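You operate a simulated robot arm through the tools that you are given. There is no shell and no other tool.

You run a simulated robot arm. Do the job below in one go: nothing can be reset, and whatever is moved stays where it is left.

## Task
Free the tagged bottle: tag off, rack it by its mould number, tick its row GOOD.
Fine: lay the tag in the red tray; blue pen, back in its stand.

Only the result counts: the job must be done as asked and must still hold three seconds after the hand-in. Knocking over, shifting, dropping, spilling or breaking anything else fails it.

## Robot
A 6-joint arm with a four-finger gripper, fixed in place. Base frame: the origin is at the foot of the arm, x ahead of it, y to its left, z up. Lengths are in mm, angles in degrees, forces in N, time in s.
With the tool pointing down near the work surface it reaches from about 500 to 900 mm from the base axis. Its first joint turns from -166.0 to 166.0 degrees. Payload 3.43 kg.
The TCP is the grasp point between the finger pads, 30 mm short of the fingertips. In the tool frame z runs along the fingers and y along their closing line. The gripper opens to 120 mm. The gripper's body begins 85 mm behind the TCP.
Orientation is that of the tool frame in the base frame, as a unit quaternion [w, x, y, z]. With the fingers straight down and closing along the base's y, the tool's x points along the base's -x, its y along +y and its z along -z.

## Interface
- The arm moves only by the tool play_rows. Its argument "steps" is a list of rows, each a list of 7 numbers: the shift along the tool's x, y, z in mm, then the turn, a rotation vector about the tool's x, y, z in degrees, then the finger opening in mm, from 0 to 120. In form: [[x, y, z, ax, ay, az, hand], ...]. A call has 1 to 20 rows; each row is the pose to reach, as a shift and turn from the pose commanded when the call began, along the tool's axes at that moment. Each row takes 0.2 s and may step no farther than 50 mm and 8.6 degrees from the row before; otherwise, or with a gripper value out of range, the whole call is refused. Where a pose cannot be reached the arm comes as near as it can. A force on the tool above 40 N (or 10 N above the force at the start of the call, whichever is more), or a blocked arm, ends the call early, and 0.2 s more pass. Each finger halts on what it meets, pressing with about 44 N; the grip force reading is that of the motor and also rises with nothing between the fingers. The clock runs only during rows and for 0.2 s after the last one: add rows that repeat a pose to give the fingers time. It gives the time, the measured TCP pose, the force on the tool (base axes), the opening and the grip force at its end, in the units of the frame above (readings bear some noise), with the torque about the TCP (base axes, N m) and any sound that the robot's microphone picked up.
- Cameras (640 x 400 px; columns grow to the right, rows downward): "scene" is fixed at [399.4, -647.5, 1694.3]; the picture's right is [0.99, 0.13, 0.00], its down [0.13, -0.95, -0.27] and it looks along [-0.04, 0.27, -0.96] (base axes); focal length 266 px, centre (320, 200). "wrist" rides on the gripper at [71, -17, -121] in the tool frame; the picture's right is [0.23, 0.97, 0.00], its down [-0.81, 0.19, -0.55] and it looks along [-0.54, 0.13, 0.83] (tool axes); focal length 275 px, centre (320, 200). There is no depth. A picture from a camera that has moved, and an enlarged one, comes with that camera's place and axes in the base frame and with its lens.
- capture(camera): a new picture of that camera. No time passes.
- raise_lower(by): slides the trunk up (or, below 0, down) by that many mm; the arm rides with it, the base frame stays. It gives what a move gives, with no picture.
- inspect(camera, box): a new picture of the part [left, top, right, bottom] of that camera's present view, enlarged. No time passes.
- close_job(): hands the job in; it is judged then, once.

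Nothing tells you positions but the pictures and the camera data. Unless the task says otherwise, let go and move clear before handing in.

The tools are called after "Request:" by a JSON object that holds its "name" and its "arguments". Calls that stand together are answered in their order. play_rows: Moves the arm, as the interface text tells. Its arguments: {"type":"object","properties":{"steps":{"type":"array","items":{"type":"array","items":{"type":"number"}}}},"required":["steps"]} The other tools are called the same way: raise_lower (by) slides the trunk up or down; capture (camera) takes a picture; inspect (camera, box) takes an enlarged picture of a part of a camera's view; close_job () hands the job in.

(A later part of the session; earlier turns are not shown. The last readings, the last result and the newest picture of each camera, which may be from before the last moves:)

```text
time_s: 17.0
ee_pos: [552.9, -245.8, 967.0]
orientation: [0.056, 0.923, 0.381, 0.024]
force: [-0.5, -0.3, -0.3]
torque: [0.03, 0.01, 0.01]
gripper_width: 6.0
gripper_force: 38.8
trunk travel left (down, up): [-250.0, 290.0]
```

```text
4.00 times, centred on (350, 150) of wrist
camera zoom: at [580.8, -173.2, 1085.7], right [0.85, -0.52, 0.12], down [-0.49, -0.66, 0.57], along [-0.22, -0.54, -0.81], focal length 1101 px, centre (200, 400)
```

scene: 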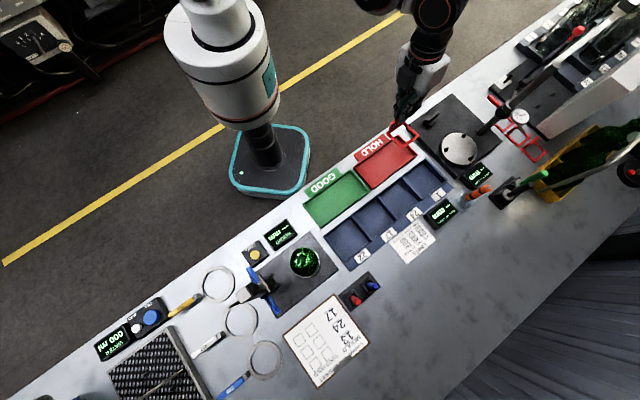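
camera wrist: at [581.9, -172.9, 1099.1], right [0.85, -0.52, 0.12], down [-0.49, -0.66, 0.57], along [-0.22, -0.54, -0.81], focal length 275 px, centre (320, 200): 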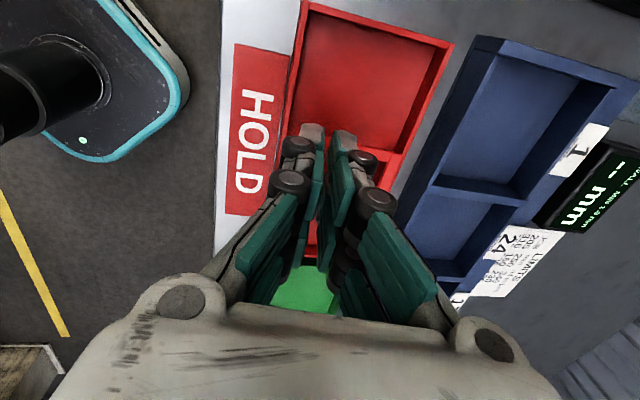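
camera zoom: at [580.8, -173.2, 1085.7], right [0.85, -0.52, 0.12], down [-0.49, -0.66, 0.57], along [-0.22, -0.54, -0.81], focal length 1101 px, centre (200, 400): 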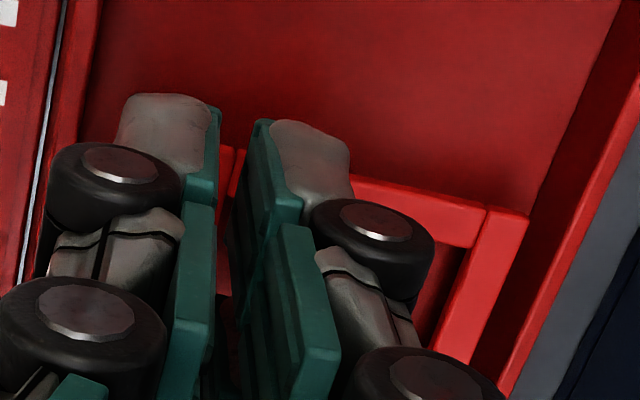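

Request:
{"name": "play_rows", "arguments": {"steps": [[0, -2.5, 1, 0, 0, 0, 0], [0, -3.3, 3, 0, 0, 0, 0], [0, -3.6, 5, 0, 0, 0, 0], [0, -3.9, 7, 0, 0, 0, 0]]}}

Request:
{"name": "inspect", "arguments": {"camera": "scene", "box": [350, 130, 410, 180]}}

```text
time_s: 18.0
ee_pos: [547.8, -241.4, 962.1]
orientation: [0.056, 0.922, 0.382, 0.024]
force: [0.4, 3.1, 37.4]
torque: [-0.09, -0.03, -0.03]
gripper_width: 5.8
gripper_force: 38.6
trunk travel left (down, up): [-250.0, 290.0]
```

```text
8.00 times, centred on (380, 155) of scene
camera zoom: at [399.4, -647.5, 1694.3], right [0.99, 0.13, 0.0], down [0.13, -0.95, -0.27], along [-0.04, 0.27, -0.96], focal length 2127 px, centre (-160, 560)
```

zoom: 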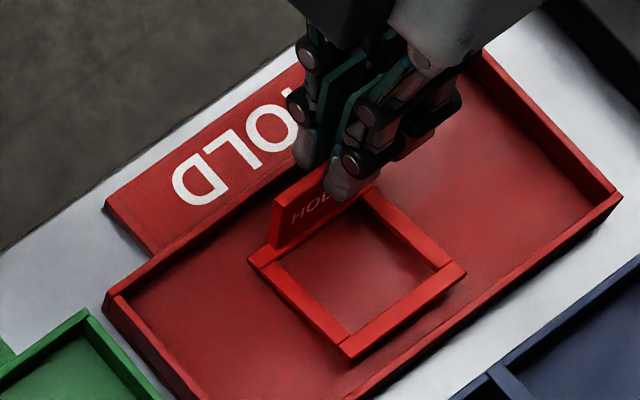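

The tag is on the tray floor, pressing at 37 N. I'll relieve the pressure and open the fingers gently.

Request:
{"name": "play_rows", "arguments": {"steps": [[0, 0.2, -1.5, 0, 0, 0, 0], [0, 0.3, -2.5, 0, 0, 0, 0]]}}

```text
time_s: 18.6
ee_pos: [550.3, -244.0, 963.3]
orientation: [0.057, 0.922, 0.382, 0.023]
force: [-0.1, 1.9, 12.7]
torque: [0.02, -0.03, -0.01]
gripper_width: 5.8
gripper_force: 38.5
trunk travel left (down, up): [-250.0, 290.0]
```

Request:
{"name": "play_rows", "arguments": {"steps": [[0, 0.1, -1, 0, 0, 0, 0], [0, 0.1, -1, 0, 0, 0, 6], [0, 0.1, -1, 0, 0, 0, 8], [0, 0.1, -1, 0, 0, 0, 11], [0, 0.1, -1, 0, 0, 0, 14], [0, 0.1, -1, 0, 0, 0, 14]]}}

Request:
{"name": "inspect", "arguments": {"camera": "scene", "box": [350, 130, 410, 180]}}

Request:
{"name": "inspect", "arguments": {"camera": "wrist", "box": [270, 100, 430, 200]}}

```text
time_s: 20.0
ee_pos: [550.6, -244.7, 964.5]
orientation: [0.057, 0.922, 0.382, 0.023]
force: [0.5, 0.7, 0.1]
torque: [-0.02, 0.0, -0.01]
gripper_width: 14.0
gripper_force: 0.1
trunk travel left (down, up): [-250.0, 290.0]
```

```text
8.00 times, centred on (380, 155) of scene
camera zoom: at [399.4, -647.5, 1694.3], right [0.99, 0.13, 0.0], down [0.13, -0.95, -0.27], along [-0.04, 0.27, -0.96], focal length 2127 px, centre (-160, 560)
```

zoom: 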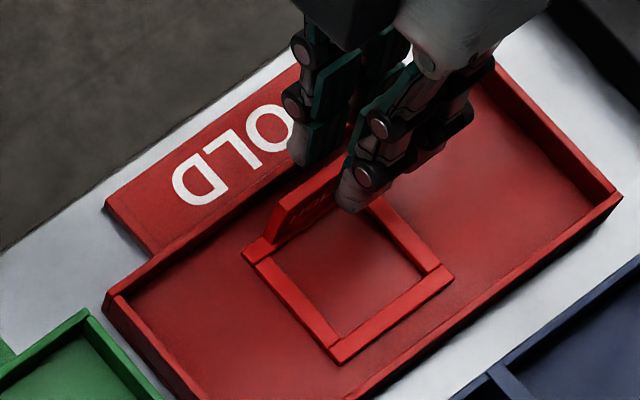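

```text
4.00 times, centred on (350, 150) of wrist
camera zoom: at [578.7, -170.9, 1082.8], right [0.85, -0.52, 0.12], down [-0.49, -0.66, 0.57], along [-0.22, -0.54, -0.81], focal length 1101 px, centre (200, 400)
```

zoom: 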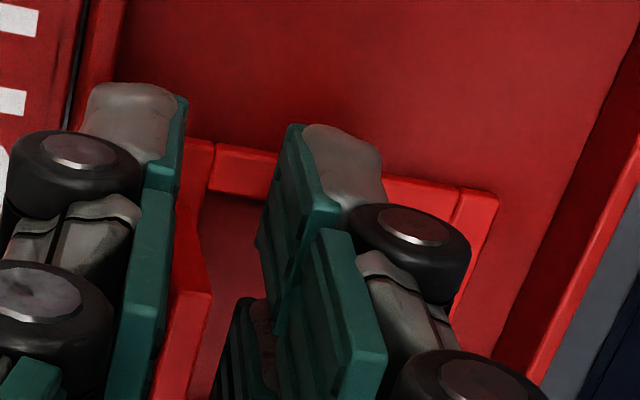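

Request:
{"name": "play_rows", "arguments": {"steps": [[0, -1, -2, 0, 0, 0, 14], [0, -1, -10, 0, 0, 0, 14], [0, -1, -25, 0, 0, 0, 14], [0, -1, -50, 0, 0, 0, 14], [0, 0, -100, 0, 0, 0, 14], [0, 0, -150, 0, 0, 0, 14], [0, 0, -180, 0, 0, 0, 14]]}}

Request:
{"name": "inspect", "arguments": {"camera": "scene", "box": [340, 130, 430, 190]}}

Request:
{"name": "capture", "arguments": {"camera": "scene"}}

Request:
{"name": "capture", "arguments": {"camera": "wrist"}}

```text
time_s: 21.6
ee_pos: [531.3, -226.8, 1143.5]
orientation: [0.057, 0.922, 0.382, 0.024]
force: [0.6, 0.2, -0.4]
torque: [0.03, 0.0, -0.04]
gripper_width: 13.9
gripper_force: 0.0
trunk travel left (down, up): [-250.0, 290.0]
```

```text
6.67 times, centred on (385, 160) of scene
camera zoom: at [399.4, -647.5, 1694.3], right [0.99, 0.13, 0.0], down [0.13, -0.95, -0.27], along [-0.04, 0.27, -0.96], focal length 1773 px, centre (-113, 467)
```

zoom: 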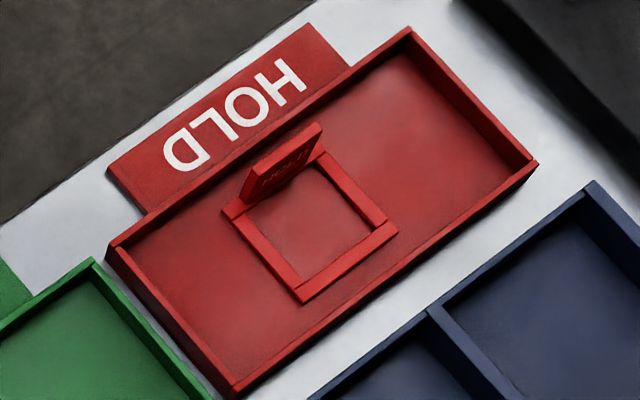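

```text
taken
```

scene: 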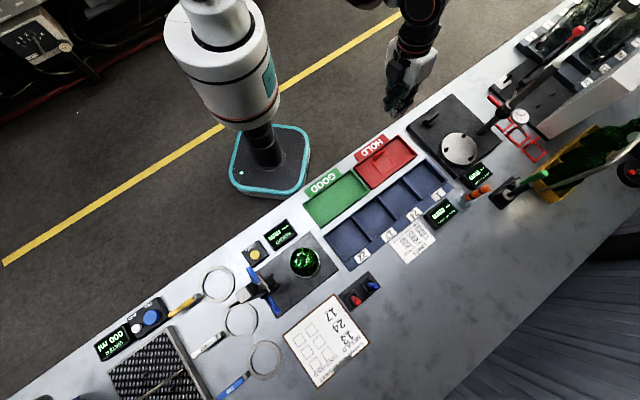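

```text
taken
camera wrist: at [560.8, -154.6, 1262.0], right [0.85, -0.52, 0.12], down [-0.49, -0.66, 0.57], along [-0.22, -0.54, -0.81], focal length 275 px, centre (320, 200)
```

wrist: 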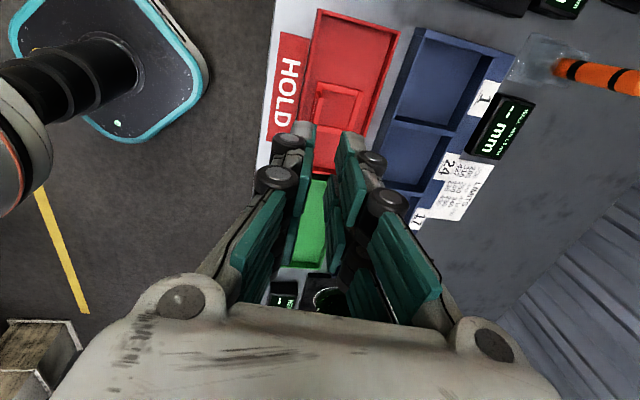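

The tag lies flat in the red tray. I'll go back toward the bottle, upright, to confirm its mould number and shape from the side.

Request:
{"name": "play_rows", "arguments": {"steps": [[-40, 9, 0, 1, 0, 0, 30], [-80, 18, -0.5, 2, 0, 0, 50], [-120, 28, -1, 3, 0, 0, 70], [-160, 37, -1.5, 4, 0, 0, 90], [-200, 46, -1.7, 5, 0, 0, 100], [-240, 56, -2, 6, 0, 0, 110], [-275, 64.7, -2.1, 7, 0, 0, 110], [-275, 64.7, -2.1, 7, 0, 0, 110]]}}

Request:
{"name": "capture", "arguments": {"camera": "wrist"}}

Request:
{"name": "inspect", "arguments": {"camera": "wrist", "box": [260, 150, 420, 290]}}

```text
time_s: 23.4
ee_pos: [384.2, -467.2, 1154.6]
orientation: [-0.001, 0.924, 0.383, 0.0]
force: [-0.5, 0.0, -0.2]
torque: [0.06, 0.04, 0.0]
gripper_width: 110.2
gripper_force: 0.1
trunk travel left (down, up): [-250.0, 290.0]
```

```text
taken
camera wrist: at [422.8, -404.7, 1275.9], right [0.85, -0.53, 0.0], down [-0.44, -0.71, 0.55], along [-0.29, -0.47, -0.83], focal length 275 px, centre (320, 200)
```

wrist: 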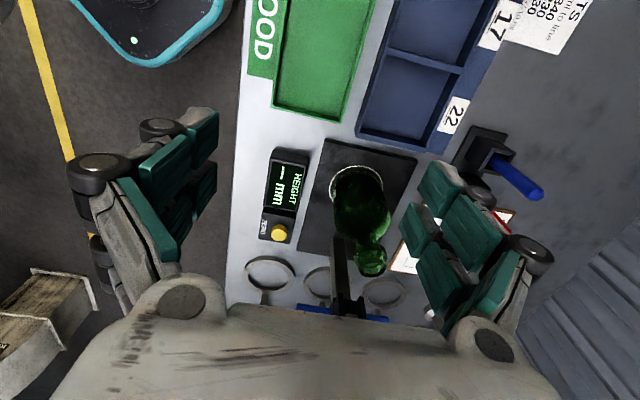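

```text
2.86 times, centred on (340, 220) of wrist
camera zoom: at [422.8, -404.7, 1275.9], right [0.85, -0.53, 0.0], down [-0.44, -0.71, 0.55], along [-0.29, -0.47, -0.83], focal length 786 px, centre (263, 143)
```

zoom: 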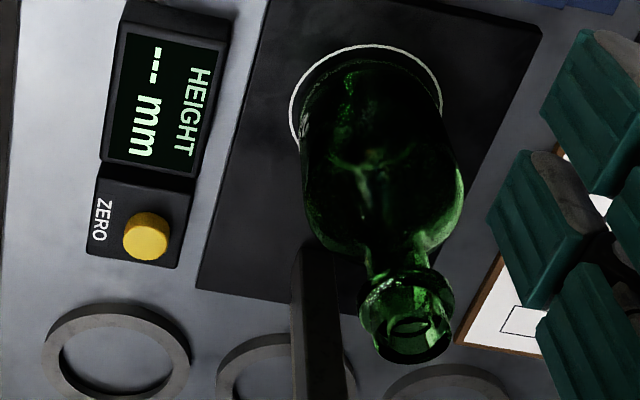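

Request:
{"name": "inspect", "arguments": {"camera": "wrist", "box": [320, 155, 400, 225]}}

Request:
{"name": "inspect", "arguments": {"camera": "scene", "box": [280, 235, 330, 285]}}

```text
5.71 times, centred on (360, 190) of wrist
camera zoom: at [422.8, -404.7, 1275.9], right [0.85, -0.53, 0.0], down [-0.44, -0.71, 0.55], along [-0.29, -0.47, -0.83], focal length 1573 px, centre (91, 257)
```

zoom: 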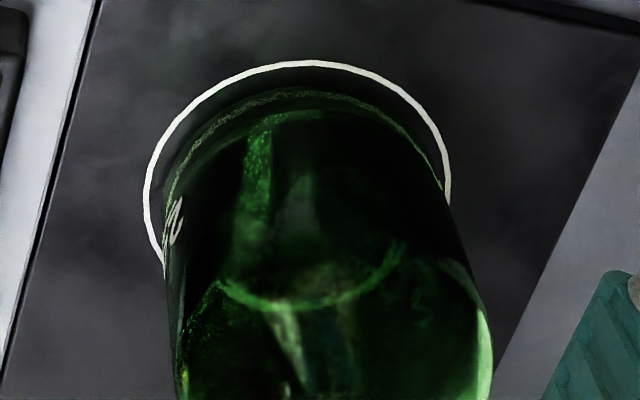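

```text
8.00 times, centred on (305, 260) of scene
camera zoom: at [399.4, -647.5, 1694.3], right [0.99, 0.13, 0.0], down [0.13, -0.95, -0.27], along [-0.04, 0.27, -0.96], focal length 2127 px, centre (440, -280)
```

zoom: 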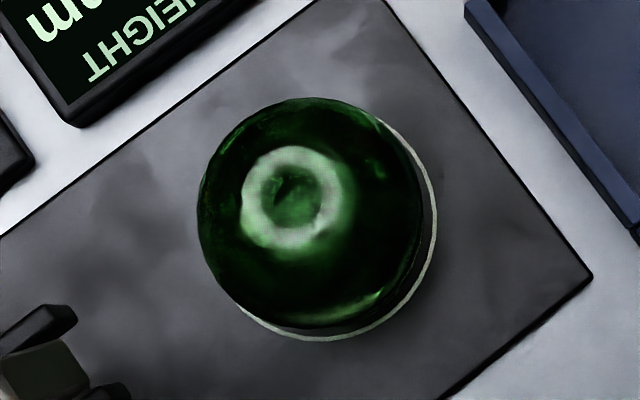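

The shape is clear: a straight body, a round shoulder and a short neck. The mould number faces the robot, so I'll shift toward that side to read it again.

Request:
{"name": "play_rows", "arguments": {"steps": [[-18, -35, 0, 0, 0, 0, 80], [-37, -70, 0, 0, 0, 0, 40], [-55, -100, 0, 0, 0, 0, 20], [-55, -100, 0, 0, 0, 0, 20]]}}

Request:
{"name": "capture", "arguments": {"camera": "wrist"}}

Request:
{"name": "inspect", "arguments": {"camera": "wrist", "box": [390, 120, 510, 240]}}

```text
time_s: 24.4
ee_pos: [275.5, -437.2, 1154.6]
orientation: [0.0, 0.924, 0.383, 0.0]
force: [-0.1, 0.0, 0.3]
torque: [-0.01, -0.02, -0.03]
gripper_width: 20.0
gripper_force: 0.0
trunk travel left (down, up): [-250.0, 290.0]
```

```text
taken
camera wrist: at [313.8, -374.3, 1275.4], right [0.85, -0.53, 0.0], down [-0.44, -0.71, 0.55], along [-0.29, -0.47, -0.83], focal length 275 px, centre (320, 200)
```

wrist: 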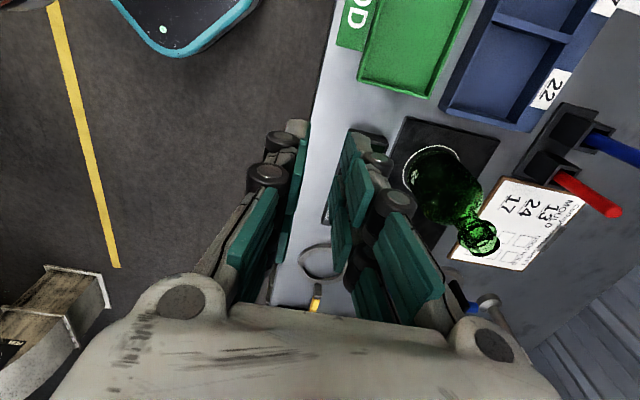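

```text
3.33 times, centred on (450, 180) of wrist
camera zoom: at [313.8, -374.3, 1275.4], right [0.85, -0.53, 0.0], down [-0.44, -0.71, 0.55], along [-0.29, -0.47, -0.83], focal length 918 px, centre (-113, 267)
```

zoom: 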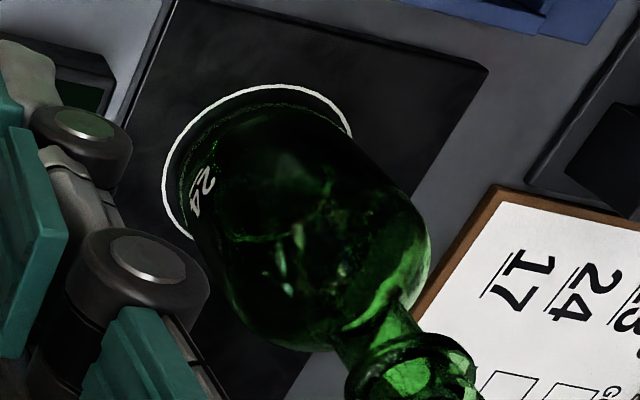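

Confirmed: the mould number is 24. The bottle axis is at p≈-188.4, q≈688.5 with a body about 74 mm across, so I'll position above it with the fingers open.

Request:
{"name": "play_rows", "arguments": {"steps": [[0, 40, 0, 0, 0, 0, 40], [-15, 80, 0, 0, 0, 0, 70], [-35, 120, 0, 0, 0, 0, 96], [-55, 155, 0, 0, 0, 0, 96], [-74.1, 184.6, 0, 0, 0, 0, 96], [-74.1, 184.6, 0, 0, 0, 0, 96]]}}

Request:
{"name": "capture", "arguments": {"camera": "wrist"}}

Request:
{"name": "inspect", "arguments": {"camera": "scene", "box": [220, 190, 360, 320]}}

```text
time_s: 25.8
ee_pos: [354.7, -620.2, 1154.0]
orientation: [0.0, 0.924, 0.382, 0.0]
force: [0.1, 0.0, 0.0]
torque: [0.01, 0.02, 0.0]
gripper_width: 95.8
gripper_force: 0.2
trunk travel left (down, up): [-250.0, 290.0]
```

```text
taken
camera wrist: at [393.4, -557.6, 1274.7], right [0.85, -0.53, 0.0], down [-0.44, -0.71, 0.55], along [-0.29, -0.47, -0.83], focal length 275 px, centre (320, 200)
```

wrist: 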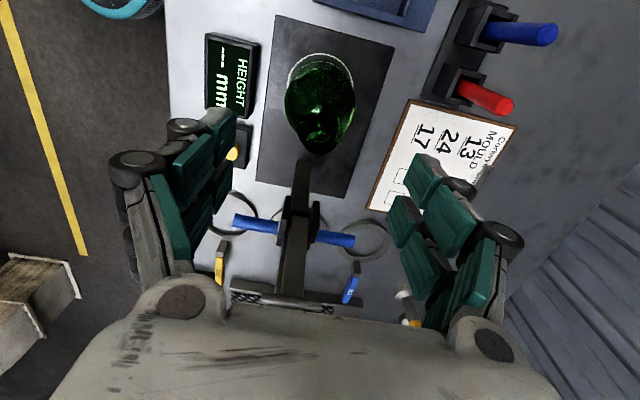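

```text
3.08 times, centred on (290, 255) of scene
camera zoom: at [399.4, -647.5, 1694.3], right [0.99, 0.13, 0.0], down [0.13, -0.95, -0.27], along [-0.04, 0.27, -0.96], focal length 818 px, centre (412, 31)
```

zoom: 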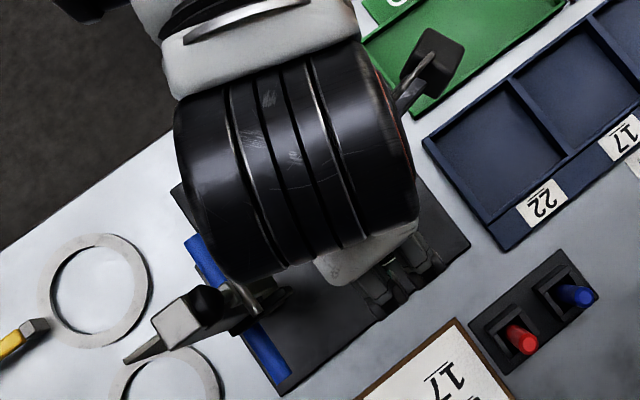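

The gauge column is about 85–100 mm beyond the bottle, so I'll lean the wrist 10° toward the rack for clearance. I'll go down partway, then check.

Request:
{"name": "play_rows", "arguments": {"steps": [[1.6, -0.5, 0, 0, -5, 0, 96], [3.3, -0.9, 15, 0, -10, 0, 96], [3.3, -0.9, 40, 0, -10, 0, 96], [3.3, -0.9, 60, 0, -10, 0, 96], [3.3, -0.9, 75, 0, -10, 0, 96], [3.3, -0.9, 85, 0, -10, 0, 96]]}}

Request:
{"name": "capture", "arguments": {"camera": "wrist"}}

Request:
{"name": "inspect", "arguments": {"camera": "scene", "box": [220, 190, 360, 320]}}

```text
time_s: 27.2
ee_pos: [354.9, -616.4, 1067.3]
orientation: [0.033, 0.92, 0.381, -0.08]
force: [0.0, 0.5, -0.2]
torque: [0.01, 0.02, 0.0]
gripper_width: 95.8
gripper_force: 0.0
trunk travel left (down, up): [-250.0, 290.0]
```

```text
taken
camera wrist: at [408.0, -540.4, 1175.1], right [0.85, -0.53, -0.04], down [-0.36, -0.63, 0.69], along [-0.39, -0.57, -0.73], focal length 275 px, centre (320, 200)
```

wrist: 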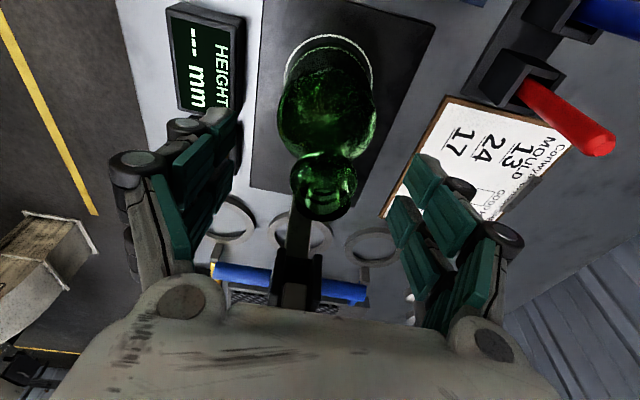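

```text
3.08 times, centred on (290, 255) of scene
camera zoom: at [399.4, -647.5, 1694.3], right [0.99, 0.13, 0.0], down [0.13, -0.95, -0.27], along [-0.04, 0.27, -0.96], focal length 818 px, centre (412, 31)
```

zoom: 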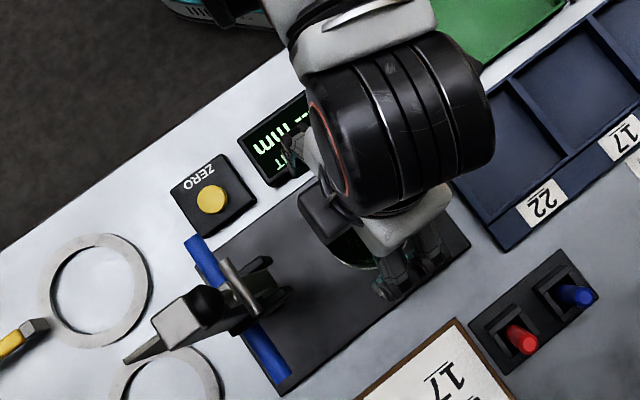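

The wrist bulk is now well clear of the gauge and the rim is centred between the fingers. I'll go down to grip the upper body.

Request:
{"name": "play_rows", "arguments": {"steps": [[2.6, 1.3, 14.8, 0, 0, 0, 96], [5.2, 1.3, 29.5, 0, 0, 0, 96], [7.8, 1.3, 44.3, 0, 0, 0, 96], [9.5, 1.3, 54, 0, 0, 0, 96], [10.9, 1.3, 62, 0, 0, 0, 96], [10.9, 1.3, 62, 0, 0, 0, 96]]}}

Request:
{"name": "capture", "arguments": {"camera": "wrist"}}

Request:
{"name": "inspect", "arguments": {"camera": "scene", "box": [220, 190, 360, 320]}}

```text
time_s: 28.6
ee_pos: [357.2, -617.3, 1004.6]
orientation: [0.034, 0.92, 0.381, -0.081]
force: [-0.4, -0.3, 0.1]
torque: [-0.01, -0.01, -0.04]
gripper_width: 95.9
gripper_force: 0.0
trunk travel left (down, up): [-250.0, 290.0]
```

```text
taken
camera wrist: at [409.6, -540.5, 1112.3], right [0.85, -0.53, -0.04], down [-0.36, -0.63, 0.69], along [-0.39, -0.57, -0.73], focal length 275 px, centre (320, 200)
```

wrist: 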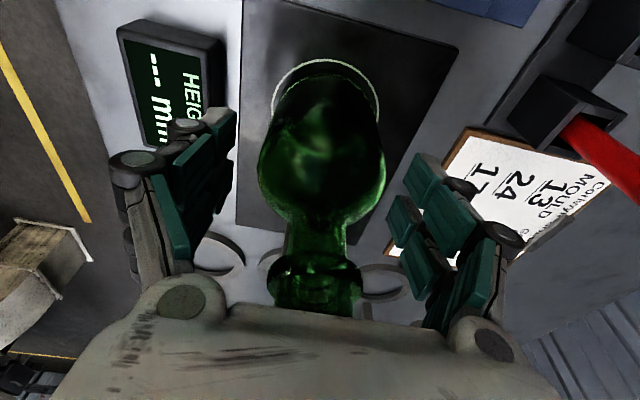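

```text
3.08 times, centred on (290, 255) of scene
camera zoom: at [399.4, -647.5, 1694.3], right [0.99, 0.13, 0.0], down [0.13, -0.95, -0.27], along [-0.04, 0.27, -0.96], focal length 818 px, centre (412, 31)
```

zoom: 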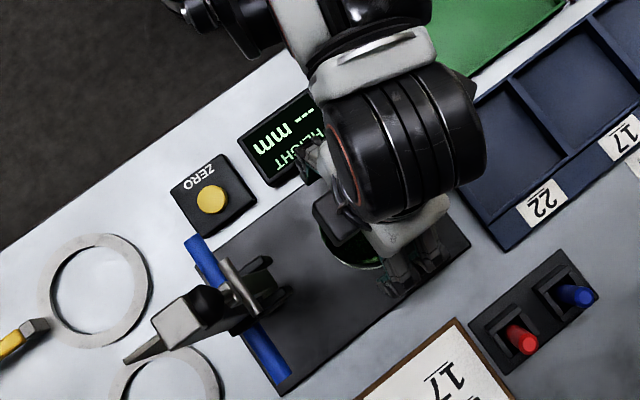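

Request:
{"name": "play_rows", "arguments": {"steps": [[0, 0, 0, 0, 0, 0, 90], [0, 0, 0, 0, 0, 0, 84], [0, 0, 0, 0, 0, 0, 80], [0, 0, 0, 0, 0, 0, 77], [0, 0, 0, 0, 0, 0, 75]]}}

Request:
{"name": "capture", "arguments": {"camera": "wrist"}}

```text
time_s: 29.8
ee_pos: [357.0, -617.2, 1005.0]
orientation: [0.033, 0.92, 0.381, -0.081]
force: [0.8, 0.6, 0.5]
torque: [0.01, -0.02, 0.0]
gripper_width: 74.8
gripper_force: 0.3
trunk travel left (down, up): [-250.0, 290.0]
```

```text
taken
camera wrist: at [409.5, -540.5, 1112.4], right [0.85, -0.53, -0.04], down [-0.36, -0.63, 0.69], along [-0.39, -0.57, -0.73], focal length 275 px, centre (320, 200)
```

wrist: 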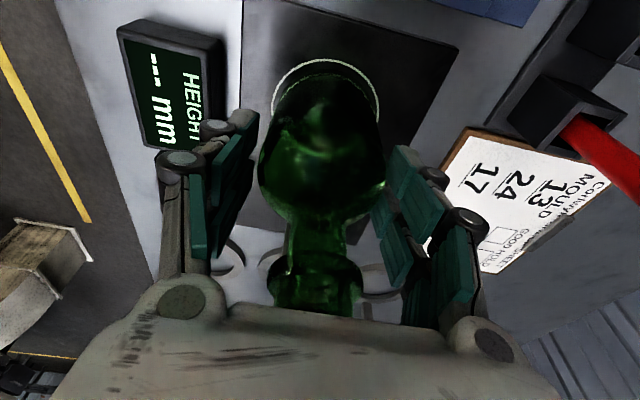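

Request:
{"name": "play_rows", "arguments": {"steps": [[0, 0, 0, 0, 0, 0, 74], [0, 0, 0, 0, 0, 0, 73], [0, 0, 0, 0, 0, 0, 72], [0, 0, 0, 0, 0, 0, 71], [0, 0, 0, 0, 0, 0, 70], [0, 0, 0, 0, 0, 0, 70]]}}

Request:
{"name": "capture", "arguments": {"camera": "wrist"}}

```text
time_s: 31.2
ee_pos: [357.6, -617.6, 1004.8]
orientation: [0.033, 0.921, 0.381, -0.08]
force: [1.4, -1.7, 3.5]
torque: [-0.07, -0.01, 0.02]
gripper_width: 71.0
gripper_force: 44.0
trunk travel left (down, up): [-250.0, 290.0]
```

```text
taken
camera wrist: at [409.6, -540.4, 1112.5], right [0.85, -0.53, -0.04], down [-0.36, -0.63, 0.69], along [-0.39, -0.57, -0.73], focal length 275 px, centre (320, 200)
```

wrist: 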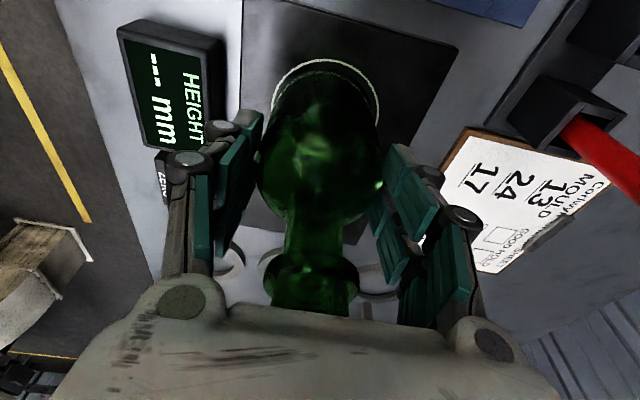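

Gripped at 71 mm with 44 N. I'll lift a little first to check the hold.

Request:
{"name": "play_rows", "arguments": {"steps": [[0, 0, 0, 0, 0, 0, 66], [-0.5, 0, -3, 0, 0, 0, 66], [-1.2, 0, -7, 0, 0, 0, 66], [-2.1, 0, -11.8, 0, 0, 0, 66], [-3.5, 0, -19.7, 0, 0, 0, 66]]}}

Request:
{"name": "capture", "arguments": {"camera": "wrist"}}

Request:
{"name": "inspect", "arguments": {"camera": "scene", "box": [220, 190, 360, 320]}}

```text
time_s: 32.4
ee_pos: [356.3, -616.5, 1025.9]
orientation: [0.033, 0.92, 0.381, -0.08]
force: [-0.6, -0.4, -3.7]
torque: [0.03, -0.03, -0.03]
gripper_width: 71.0
gripper_force: 43.9
trunk travel left (down, up): [-250.0, 290.0]
```

```text
taken
camera wrist: at [409.3, -540.5, 1132.6], right [0.85, -0.53, -0.04], down [-0.36, -0.63, 0.69], along [-0.39, -0.57, -0.73], focal length 275 px, centre (320, 200)
```

wrist: 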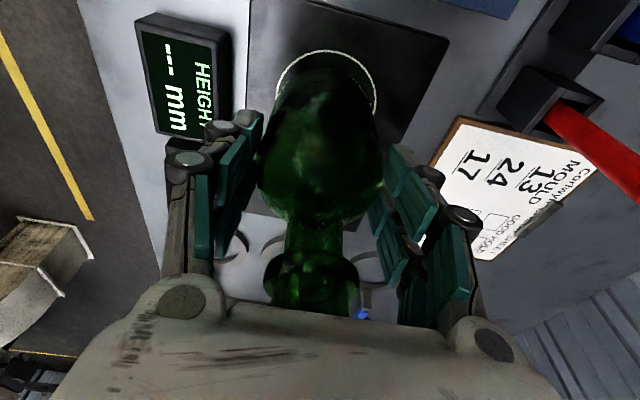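

```text
3.08 times, centred on (290, 255) of scene
camera zoom: at [399.4, -647.5, 1694.3], right [0.99, 0.13, 0.0], down [0.13, -0.95, -0.27], along [-0.04, 0.27, -0.96], focal length 818 px, centre (412, 31)
```

zoom: 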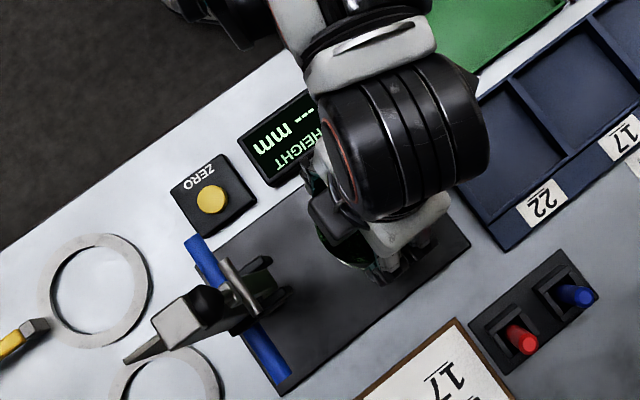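

The bottle is held firmly and weighs about 0.4 kg. I'll raise it further and carry it along the rack to above slot 24.

Request:
{"name": "play_rows", "arguments": {"steps": [[-4.8, 0, -27.1, 0, 0, 0, 66], [-9.6, 0, -54.2, 0, 0, 0, 66], [10, 0, -57.7, 0, 0, 0, 66], [48, 0, -64.4, 0, 0, 0, 66], [86, 0, -71.1, 0, 0, 0, 66], [124, 0, -77.8, 0, 0, 0, 66], [162, 0, -84.5, 0, 0, 0, 66], [200, 3, -91.2, 0, 0, 0, 66], [238, 8, -97.9, 0, 0, 0, 66], [276, 14, -104.6, 0, 0, 0, 66], [308, 20, -110.3, 0, 0, 0, 66], [327.9, 23.5, -113.8, 0, 0, 0, 66], [327.9, 23.5, -113.8, 0, 0, 0, 66]]}}

Request:
{"name": "capture", "arguments": {"camera": "wrist"}}

Request:
{"name": "capture", "arguments": {"camera": "scene"}}

Request:
{"name": "inspect", "arguments": {"camera": "scene", "box": [320, 140, 480, 280]}}

```text
time_s: 35.2
ee_pos: [616.4, -391.0, 1079.8]
orientation: [0.034, 0.92, 0.382, -0.08]
force: [0.0, 0.8, -3.5]
torque: [0.01, 0.0, 0.01]
gripper_width: 70.6
gripper_force: 44.1
trunk travel left (down, up): [-250.0, 290.0]
```

```text
taken
camera wrist: at [667.8, -315.0, 1186.6], right [0.85, -0.53, -0.04], down [-0.36, -0.63, 0.69], along [-0.39, -0.57, -0.73], focal length 275 px, centre (320, 200)
```

wrist: 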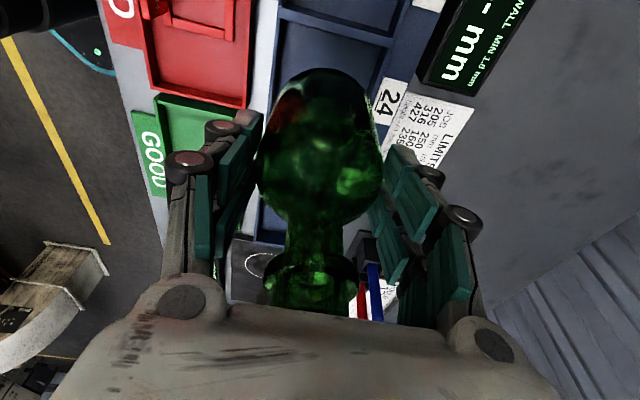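

```text
taken
```

scene: 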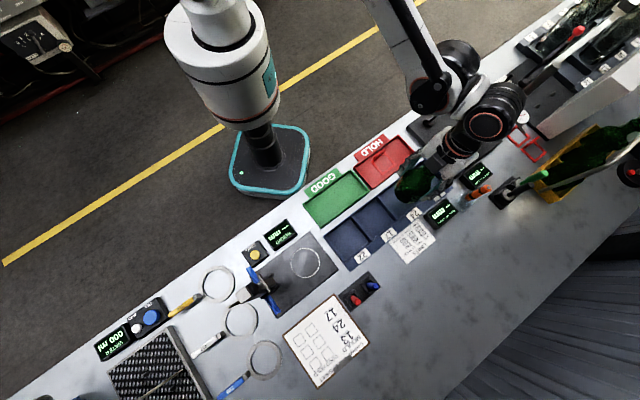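

```text
2.86 times, centred on (400, 210) of scene
camera zoom: at [399.4, -647.5, 1694.3], right [0.99, 0.13, 0.0], down [0.13, -0.95, -0.27], along [-0.04, 0.27, -0.96], focal length 760 px, centre (91, 171)
```

zoom: 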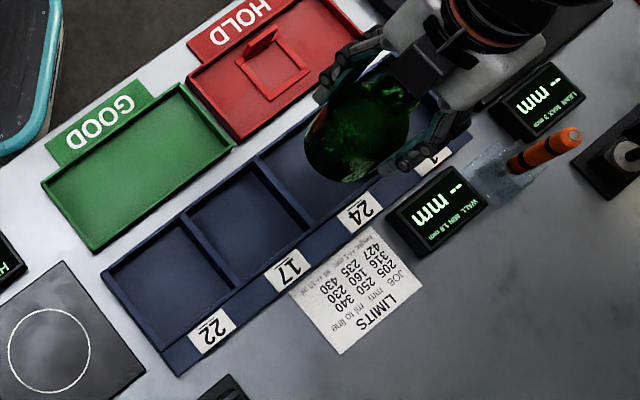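

Request:
{"name": "inspect", "arguments": {"camera": "scene", "box": [325, 190, 435, 275]}}

Request:
{"name": "inspect", "arguments": {"camera": "wrist", "box": [240, 0, 440, 140]}}

```text
4.71 times, centred on (380, 232) of scene
camera zoom: at [399.4, -647.5, 1694.3], right [0.99, 0.13, 0.0], down [0.13, -0.95, -0.27], along [-0.04, 0.27, -0.96], focal length 1251 px, centre (38, 47)
```

zoom: 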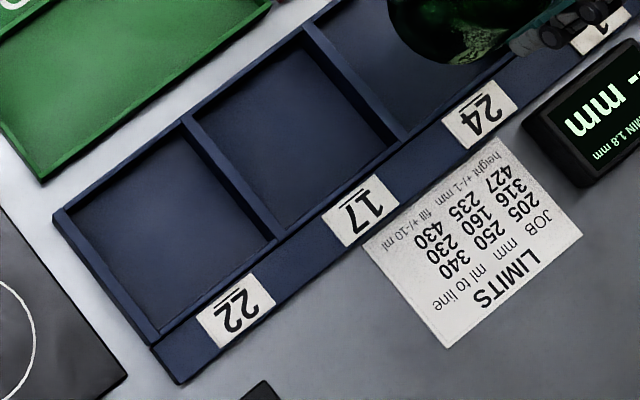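

```text
2.86 times, centred on (340, 70) of wrist
camera zoom: at [667.8, -315.0, 1186.6], right [0.85, -0.53, -0.04], down [-0.36, -0.63, 0.69], along [-0.39, -0.57, -0.73], focal length 786 px, centre (263, 571)
```

zoom: 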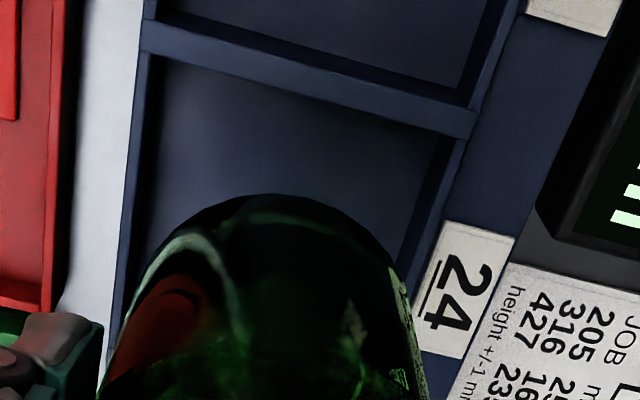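

Slot 24 spans about p 104–202 and q 665–753. I'll adjust a few mm to its centre and lower most of the way.

Request:
{"name": "play_rows", "arguments": {"steps": [[-2, -3.5, 0.4, 0, 0, 0, 66], [1.5, -3.5, 20, 0, 0, 0, 66], [5, -3.5, 39.8, 0, 0, 0, 66], [7.6, -3.5, 54.5, 0, 0, 0, 66], [7.6, -3.5, 54.5, 0, 0, 0, 66]]}}

Request:
{"name": "capture", "arguments": {"camera": "wrist"}}

Request:
{"name": "inspect", "arguments": {"camera": "scene", "box": [370, 150, 470, 240]}}

Request:
{"name": "inspect", "arguments": {"camera": "wrist", "box": [240, 0, 440, 140]}}

```text
time_s: 36.4
ee_pos: [610.4, -391.0, 1026.0]
orientation: [0.033, 0.92, 0.381, -0.081]
force: [-0.9, -0.2, -3.2]
torque: [0.01, -0.03, -0.01]
gripper_width: 70.9
gripper_force: 44.1
trunk travel left (down, up): [-250.0, 290.0]
```

```text
taken
camera wrist: at [663.9, -313.9, 1132.5], right [0.85, -0.53, -0.04], down [-0.36, -0.63, 0.69], along [-0.39, -0.57, -0.73], focal length 275 px, centre (320, 200)
```

wrist: 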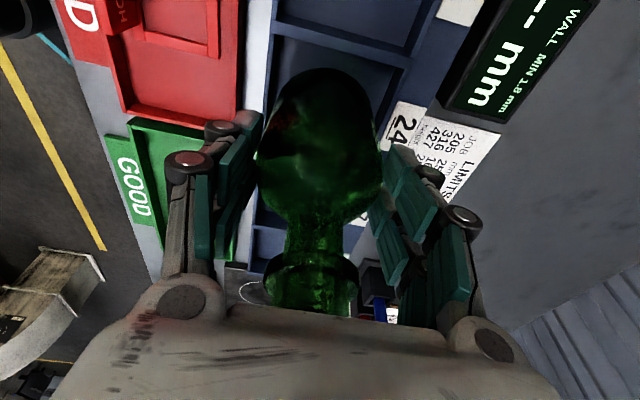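

```text
4.44 times, centred on (420, 195) of scene
camera zoom: at [399.4, -647.5, 1694.3], right [0.99, 0.13, 0.0], down [0.13, -0.95, -0.27], along [-0.04, 0.27, -0.96], focal length 1182 px, centre (-124, 222)
```

zoom: 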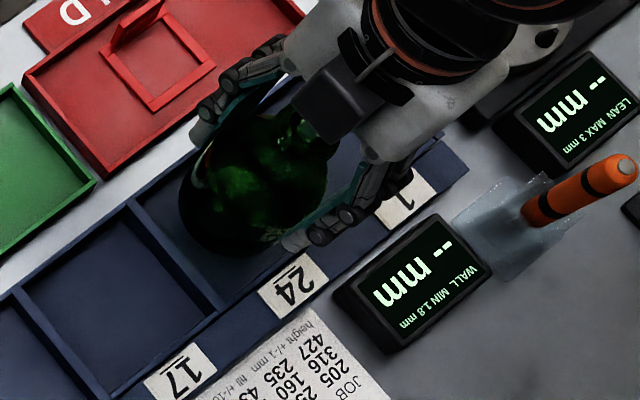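

```text
2.86 times, centred on (340, 70) of wrist
camera zoom: at [663.9, -313.9, 1132.5], right [0.85, -0.53, -0.04], down [-0.36, -0.63, 0.69], along [-0.39, -0.57, -0.73], focal length 786 px, centre (263, 571)
```

zoom: 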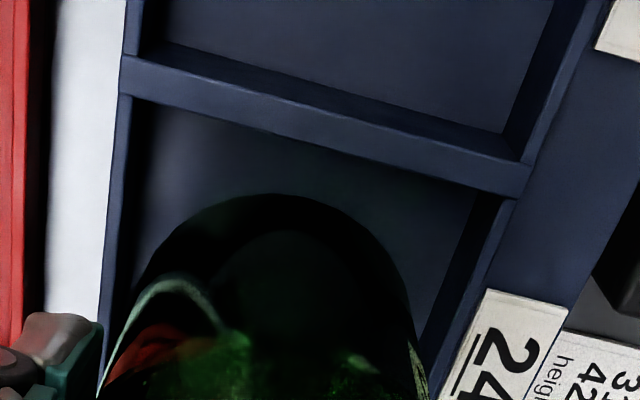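

Request:
{"name": "play_rows", "arguments": {"steps": [[1, 0, 5.9, 0, 0, 0, 66], [2.1, 0, 11.8, 0, 0, 0, 66], [2.6, 0, 14.8, 0, 0, 0, 66], [2.6, 0, 14.8, 0, 0, 0, 66]]}}

Request:
{"name": "inspect", "arguments": {"camera": "wrist", "box": [240, 0, 440, 140]}}

Request:
{"name": "inspect", "arguments": {"camera": "scene", "box": [370, 150, 470, 240]}}

```text
time_s: 37.4
ee_pos: [611.0, -389.9, 1010.0]
orientation: [0.033, 0.92, 0.381, -0.081]
force: [0.3, -0.4, -3.3]
torque: [0.03, 0.02, -0.03]
gripper_width: 70.8
gripper_force: 43.7
trunk travel left (down, up): [-250.0, 290.0]
```

```text
2.86 times, centred on (340, 70) of wrist
camera zoom: at [664.3, -313.8, 1117.4], right [0.85, -0.53, -0.04], down [-0.36, -0.63, 0.69], along [-0.39, -0.57, -0.73], focal length 786 px, centre (263, 571)
```

zoom: 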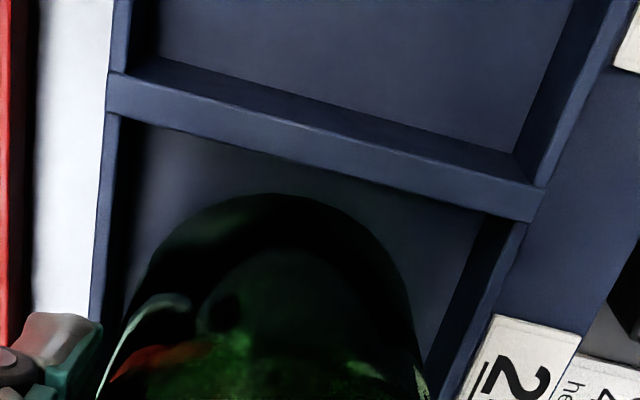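

```text
4.44 times, centred on (420, 195) of scene
camera zoom: at [399.4, -647.5, 1694.3], right [0.99, 0.13, 0.0], down [0.13, -0.95, -0.27], along [-0.04, 0.27, -0.96], focal length 1182 px, centre (-124, 222)
```

zoom: 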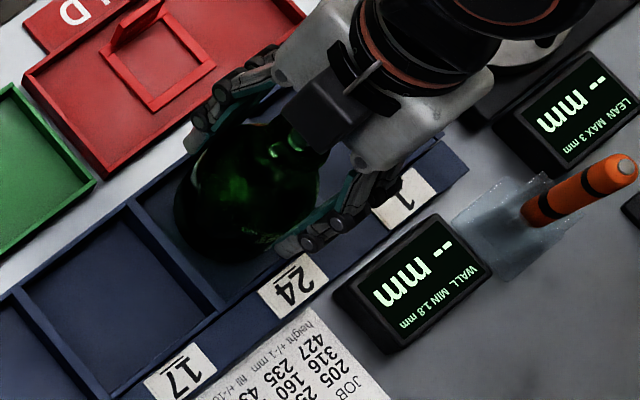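

Request:
{"name": "play_rows", "arguments": {"steps": [[0.35, 0, 2, 0, 0, 0, 66], [0.7, 0, 4, 0, 0, 0, 66], [0.7, 0, 4, 0, 0, 0, 66]]}}

```text
time_s: 38.2
ee_pos: [611.2, -391.8, 1006.2]
orientation: [0.033, 0.92, 0.382, -0.081]
force: [-0.4, -0.2, -3.3]
torque: [0.01, 0.0, -0.03]
gripper_width: 70.7
gripper_force: 44.0
trunk travel left (down, up): [-250.0, 290.0]
```

Request:
{"name": "play_rows", "arguments": {"steps": [[0.35, 0, 2, 0, 0, 0, 66], [0.52, 0, 3, 0, 0, 0, 66], [0.7, 0, 4, 0, 0, 0, 66]]}}

```text
time_s: 39.0
ee_pos: [611.5, -391.5, 1001.3]
orientation: [0.033, 0.92, 0.381, -0.08]
force: [-0.3, -0.2, -3.6]
torque: [0.0, -0.04, -0.02]
gripper_width: 70.9
gripper_force: 44.2
trunk travel left (down, up): [-250.0, 290.0]
```

Request:
{"name": "play_rows", "arguments": {"steps": [[0.26, 0, 1.5, 0, 0, 0, 66], [0.52, 0, 3, 0, 0, 0, 66], [0.52, 0, 3, 0, 0, 0, 66]]}}

```text
time_s: 39.8
ee_pos: [612.7, -390.0, 999.5]
orientation: [0.033, 0.92, 0.381, -0.081]
force: [0.8, -0.3, -3.2]
torque: [0.03, -0.01, -0.01]
gripper_width: 70.7
gripper_force: 43.8
trunk travel left (down, up): [-250.0, 290.0]
```

Request:
{"name": "play_rows", "arguments": {"steps": [[0.26, 0, 1.5, 0, 0, 0, 66], [0.52, 0, 3, 0, 0, 0, 66], [0.52, 0, 3, 0, 0, 0, 66]]}}

Request:
{"name": "inspect", "arguments": {"camera": "wrist", "box": [240, 0, 440, 140]}}

```text
time_s: 40.6
ee_pos: [611.2, -391.2, 997.7]
orientation: [0.035, 0.92, 0.382, -0.08]
force: [8.8, -8.1, 29.9]
torque: [-0.49, -0.12, 0.06]
gripper_width: 71.2
gripper_force: 44.1
trunk travel left (down, up): [-250.0, 290.0]
```

```text
2.86 times, centred on (340, 70) of wrist
camera zoom: at [664.1, -314.2, 1104.7], right [0.85, -0.53, -0.04], down [-0.36, -0.63, 0.69], along [-0.39, -0.57, -0.73], focal length 786 px, centre (263, 571)
```

zoom: 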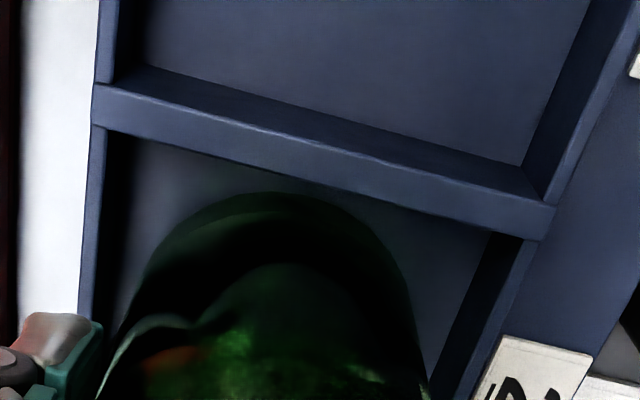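

Contact with the slot floor, with 30 N upward. I'll relieve it and re-read before releasing.

Request:
{"name": "play_rows", "arguments": {"steps": [[-0.2, 0, -1.0, 0, 0, 0, 66], [-0.25, 0, -1.5, 0, 0, 0, 66]]}}

Request:
{"name": "capture", "arguments": {"camera": "wrist"}}

Request:
{"name": "inspect", "arguments": {"camera": "scene", "box": [370, 150, 470, 240]}}

```text
time_s: 41.2
ee_pos: [611.7, -391.0, 996.7]
orientation: [0.033, 0.92, 0.382, -0.08]
force: [2.3, -5.5, 12.9]
torque: [-0.72, -0.04, 0.12]
gripper_width: 71.0
gripper_force: 43.8
trunk travel left (down, up): [-250.0, 290.0]
```

```text
taken
camera wrist: at [663.7, -313.9, 1104.8], right [0.85, -0.53, -0.04], down [-0.36, -0.63, 0.69], along [-0.39, -0.57, -0.73], focal length 275 px, centre (320, 200)
```

wrist: 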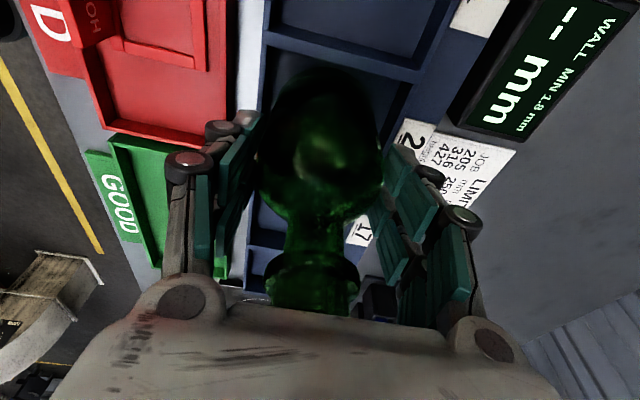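

```text
4.44 times, centred on (420, 195) of scene
camera zoom: at [399.4, -647.5, 1694.3], right [0.99, 0.13, 0.0], down [0.13, -0.95, -0.27], along [-0.04, 0.27, -0.96], focal length 1182 px, centre (-124, 222)
```

zoom: 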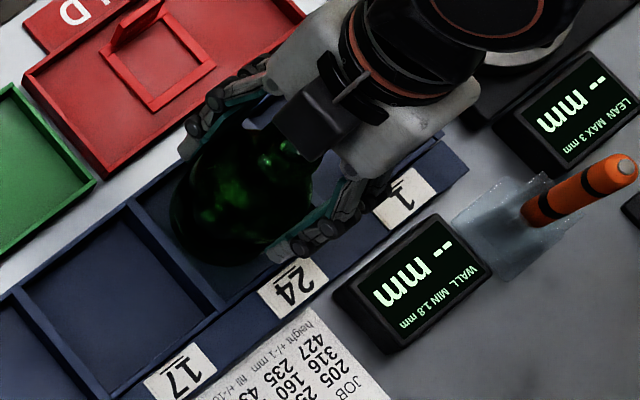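

Request:
{"name": "play_rows", "arguments": {"steps": [[-0.1, 0, -0.6, 0, 0, 0, 66], [-0.15, 0, -0.9, 0, 0, 0, 66]]}}

```text
time_s: 41.8
ee_pos: [612.2, -389.5, 997.3]
orientation: [0.033, 0.92, 0.382, -0.081]
force: [-0.4, 1.3, -1.3]
torque: [-0.04, 0.07, -0.02]
gripper_width: 70.9
gripper_force: 44.2
trunk travel left (down, up): [-250.0, 290.0]
```

Nearly all the weight is on the floor now. I'll open the fingers gradually.

Request:
{"name": "play_rows", "arguments": {"steps": [[0, 0, 0, 0, 0, 0, 70], [0, 0, 0, 0, 0, 0, 71], [0, 0, 0, 0, 0, 0, 72], [0, 0, 0, 0, 0, 0, 74], [0, 0, 0, 0, 0, 0, 77], [0, 0, 0, 0, 0, 0, 81], [0, 0, 0, 0, 0, 0, 86], [0, 0, 0, 0, 0, 0, 92], [0, 0, 0, 0, 0, 0, 92]]}}

Request:
{"name": "capture", "arguments": {"camera": "wrist"}}

Request:
{"name": "inspect", "arguments": {"camera": "scene", "box": [370, 150, 470, 240]}}

```text
time_s: 43.8
ee_pos: [612.2, -391.1, 997.6]
orientation: [0.034, 0.92, 0.381, -0.081]
force: [0.3, -0.2, 1.1]
torque: [-0.01, 0.0, 0.01]
gripper_width: 91.5
gripper_force: 0.1
trunk travel left (down, up): [-250.0, 290.0]
```

```text
taken
camera wrist: at [664.8, -314.1, 1105.4], right [0.85, -0.53, -0.04], down [-0.36, -0.63, 0.69], along [-0.39, -0.57, -0.73], focal length 275 px, centre (320, 200)
```

wrist: 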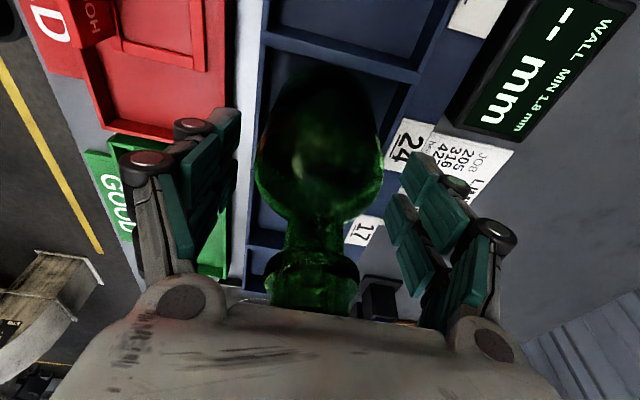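

```text
4.44 times, centred on (420, 195) of scene
camera zoom: at [399.4, -647.5, 1694.3], right [0.99, 0.13, 0.0], down [0.13, -0.95, -0.27], along [-0.04, 0.27, -0.96], focal length 1182 px, centre (-124, 222)
```

zoom: 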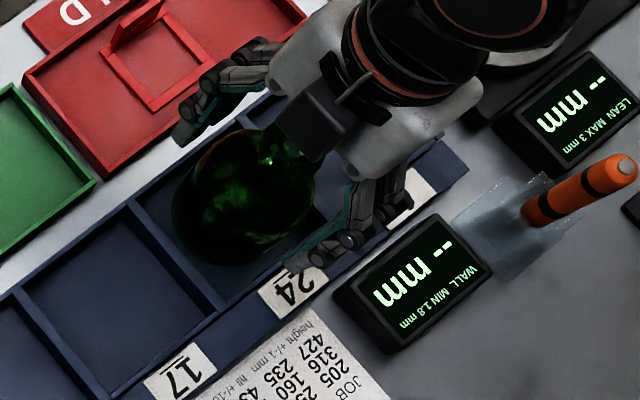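

The bottle stands on its own. I'll retreat straight up.

Request:
{"name": "play_rows", "arguments": {"steps": [[-1.7, 0, -9.8, 0, 0, 0, 92], [-5.2, 0, -29.5, 0, 0, 0, 92], [-10.4, 0, -59.1, 0, 0, 0, 92], [-17.4, 0, -98.5, 0, 0, 0, 92], [-24.4, 0, -137.9, 0, 0, 0, 92], [-31.3, 0, -177.3, 0, 0, 0, 92]]}}

Request:
{"name": "capture", "arguments": {"camera": "wrist"}}

Request:
{"name": "capture", "arguments": {"camera": "scene"}}

```text
time_s: 45.2
ee_pos: [610.9, -388.9, 1180.6]
orientation: [0.033, 0.92, 0.381, -0.081]
force: [-0.6, -0.1, 0.0]
torque: [-0.01, 0.0, 0.02]
gripper_width: 92.3
gripper_force: 0.7
trunk travel left (down, up): [-250.0, 290.0]
```

```text
taken
camera wrist: at [663.2, -313.4, 1288.3], right [0.85, -0.53, -0.04], down [-0.36, -0.63, 0.69], along [-0.39, -0.57, -0.73], focal length 275 px, centre (320, 200)
```

wrist: 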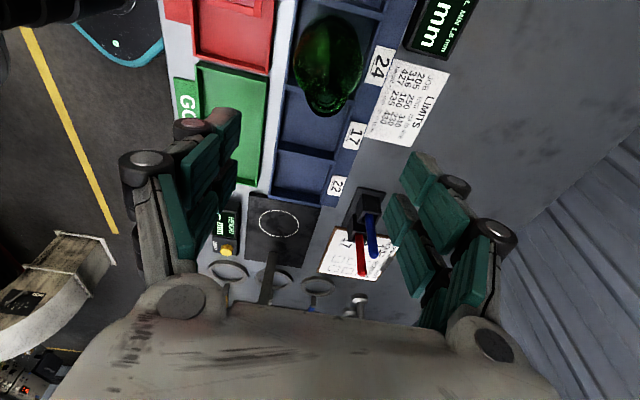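

```text
taken
```

scene: 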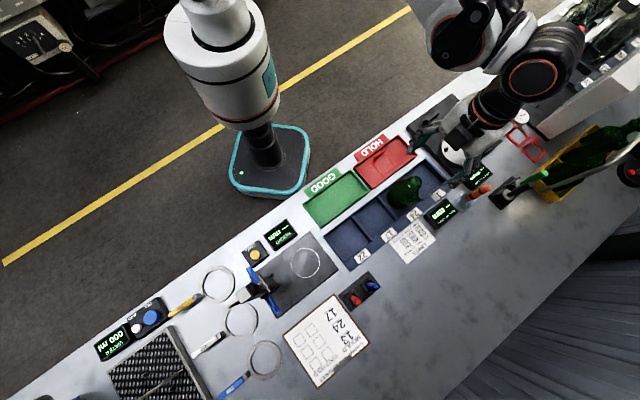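

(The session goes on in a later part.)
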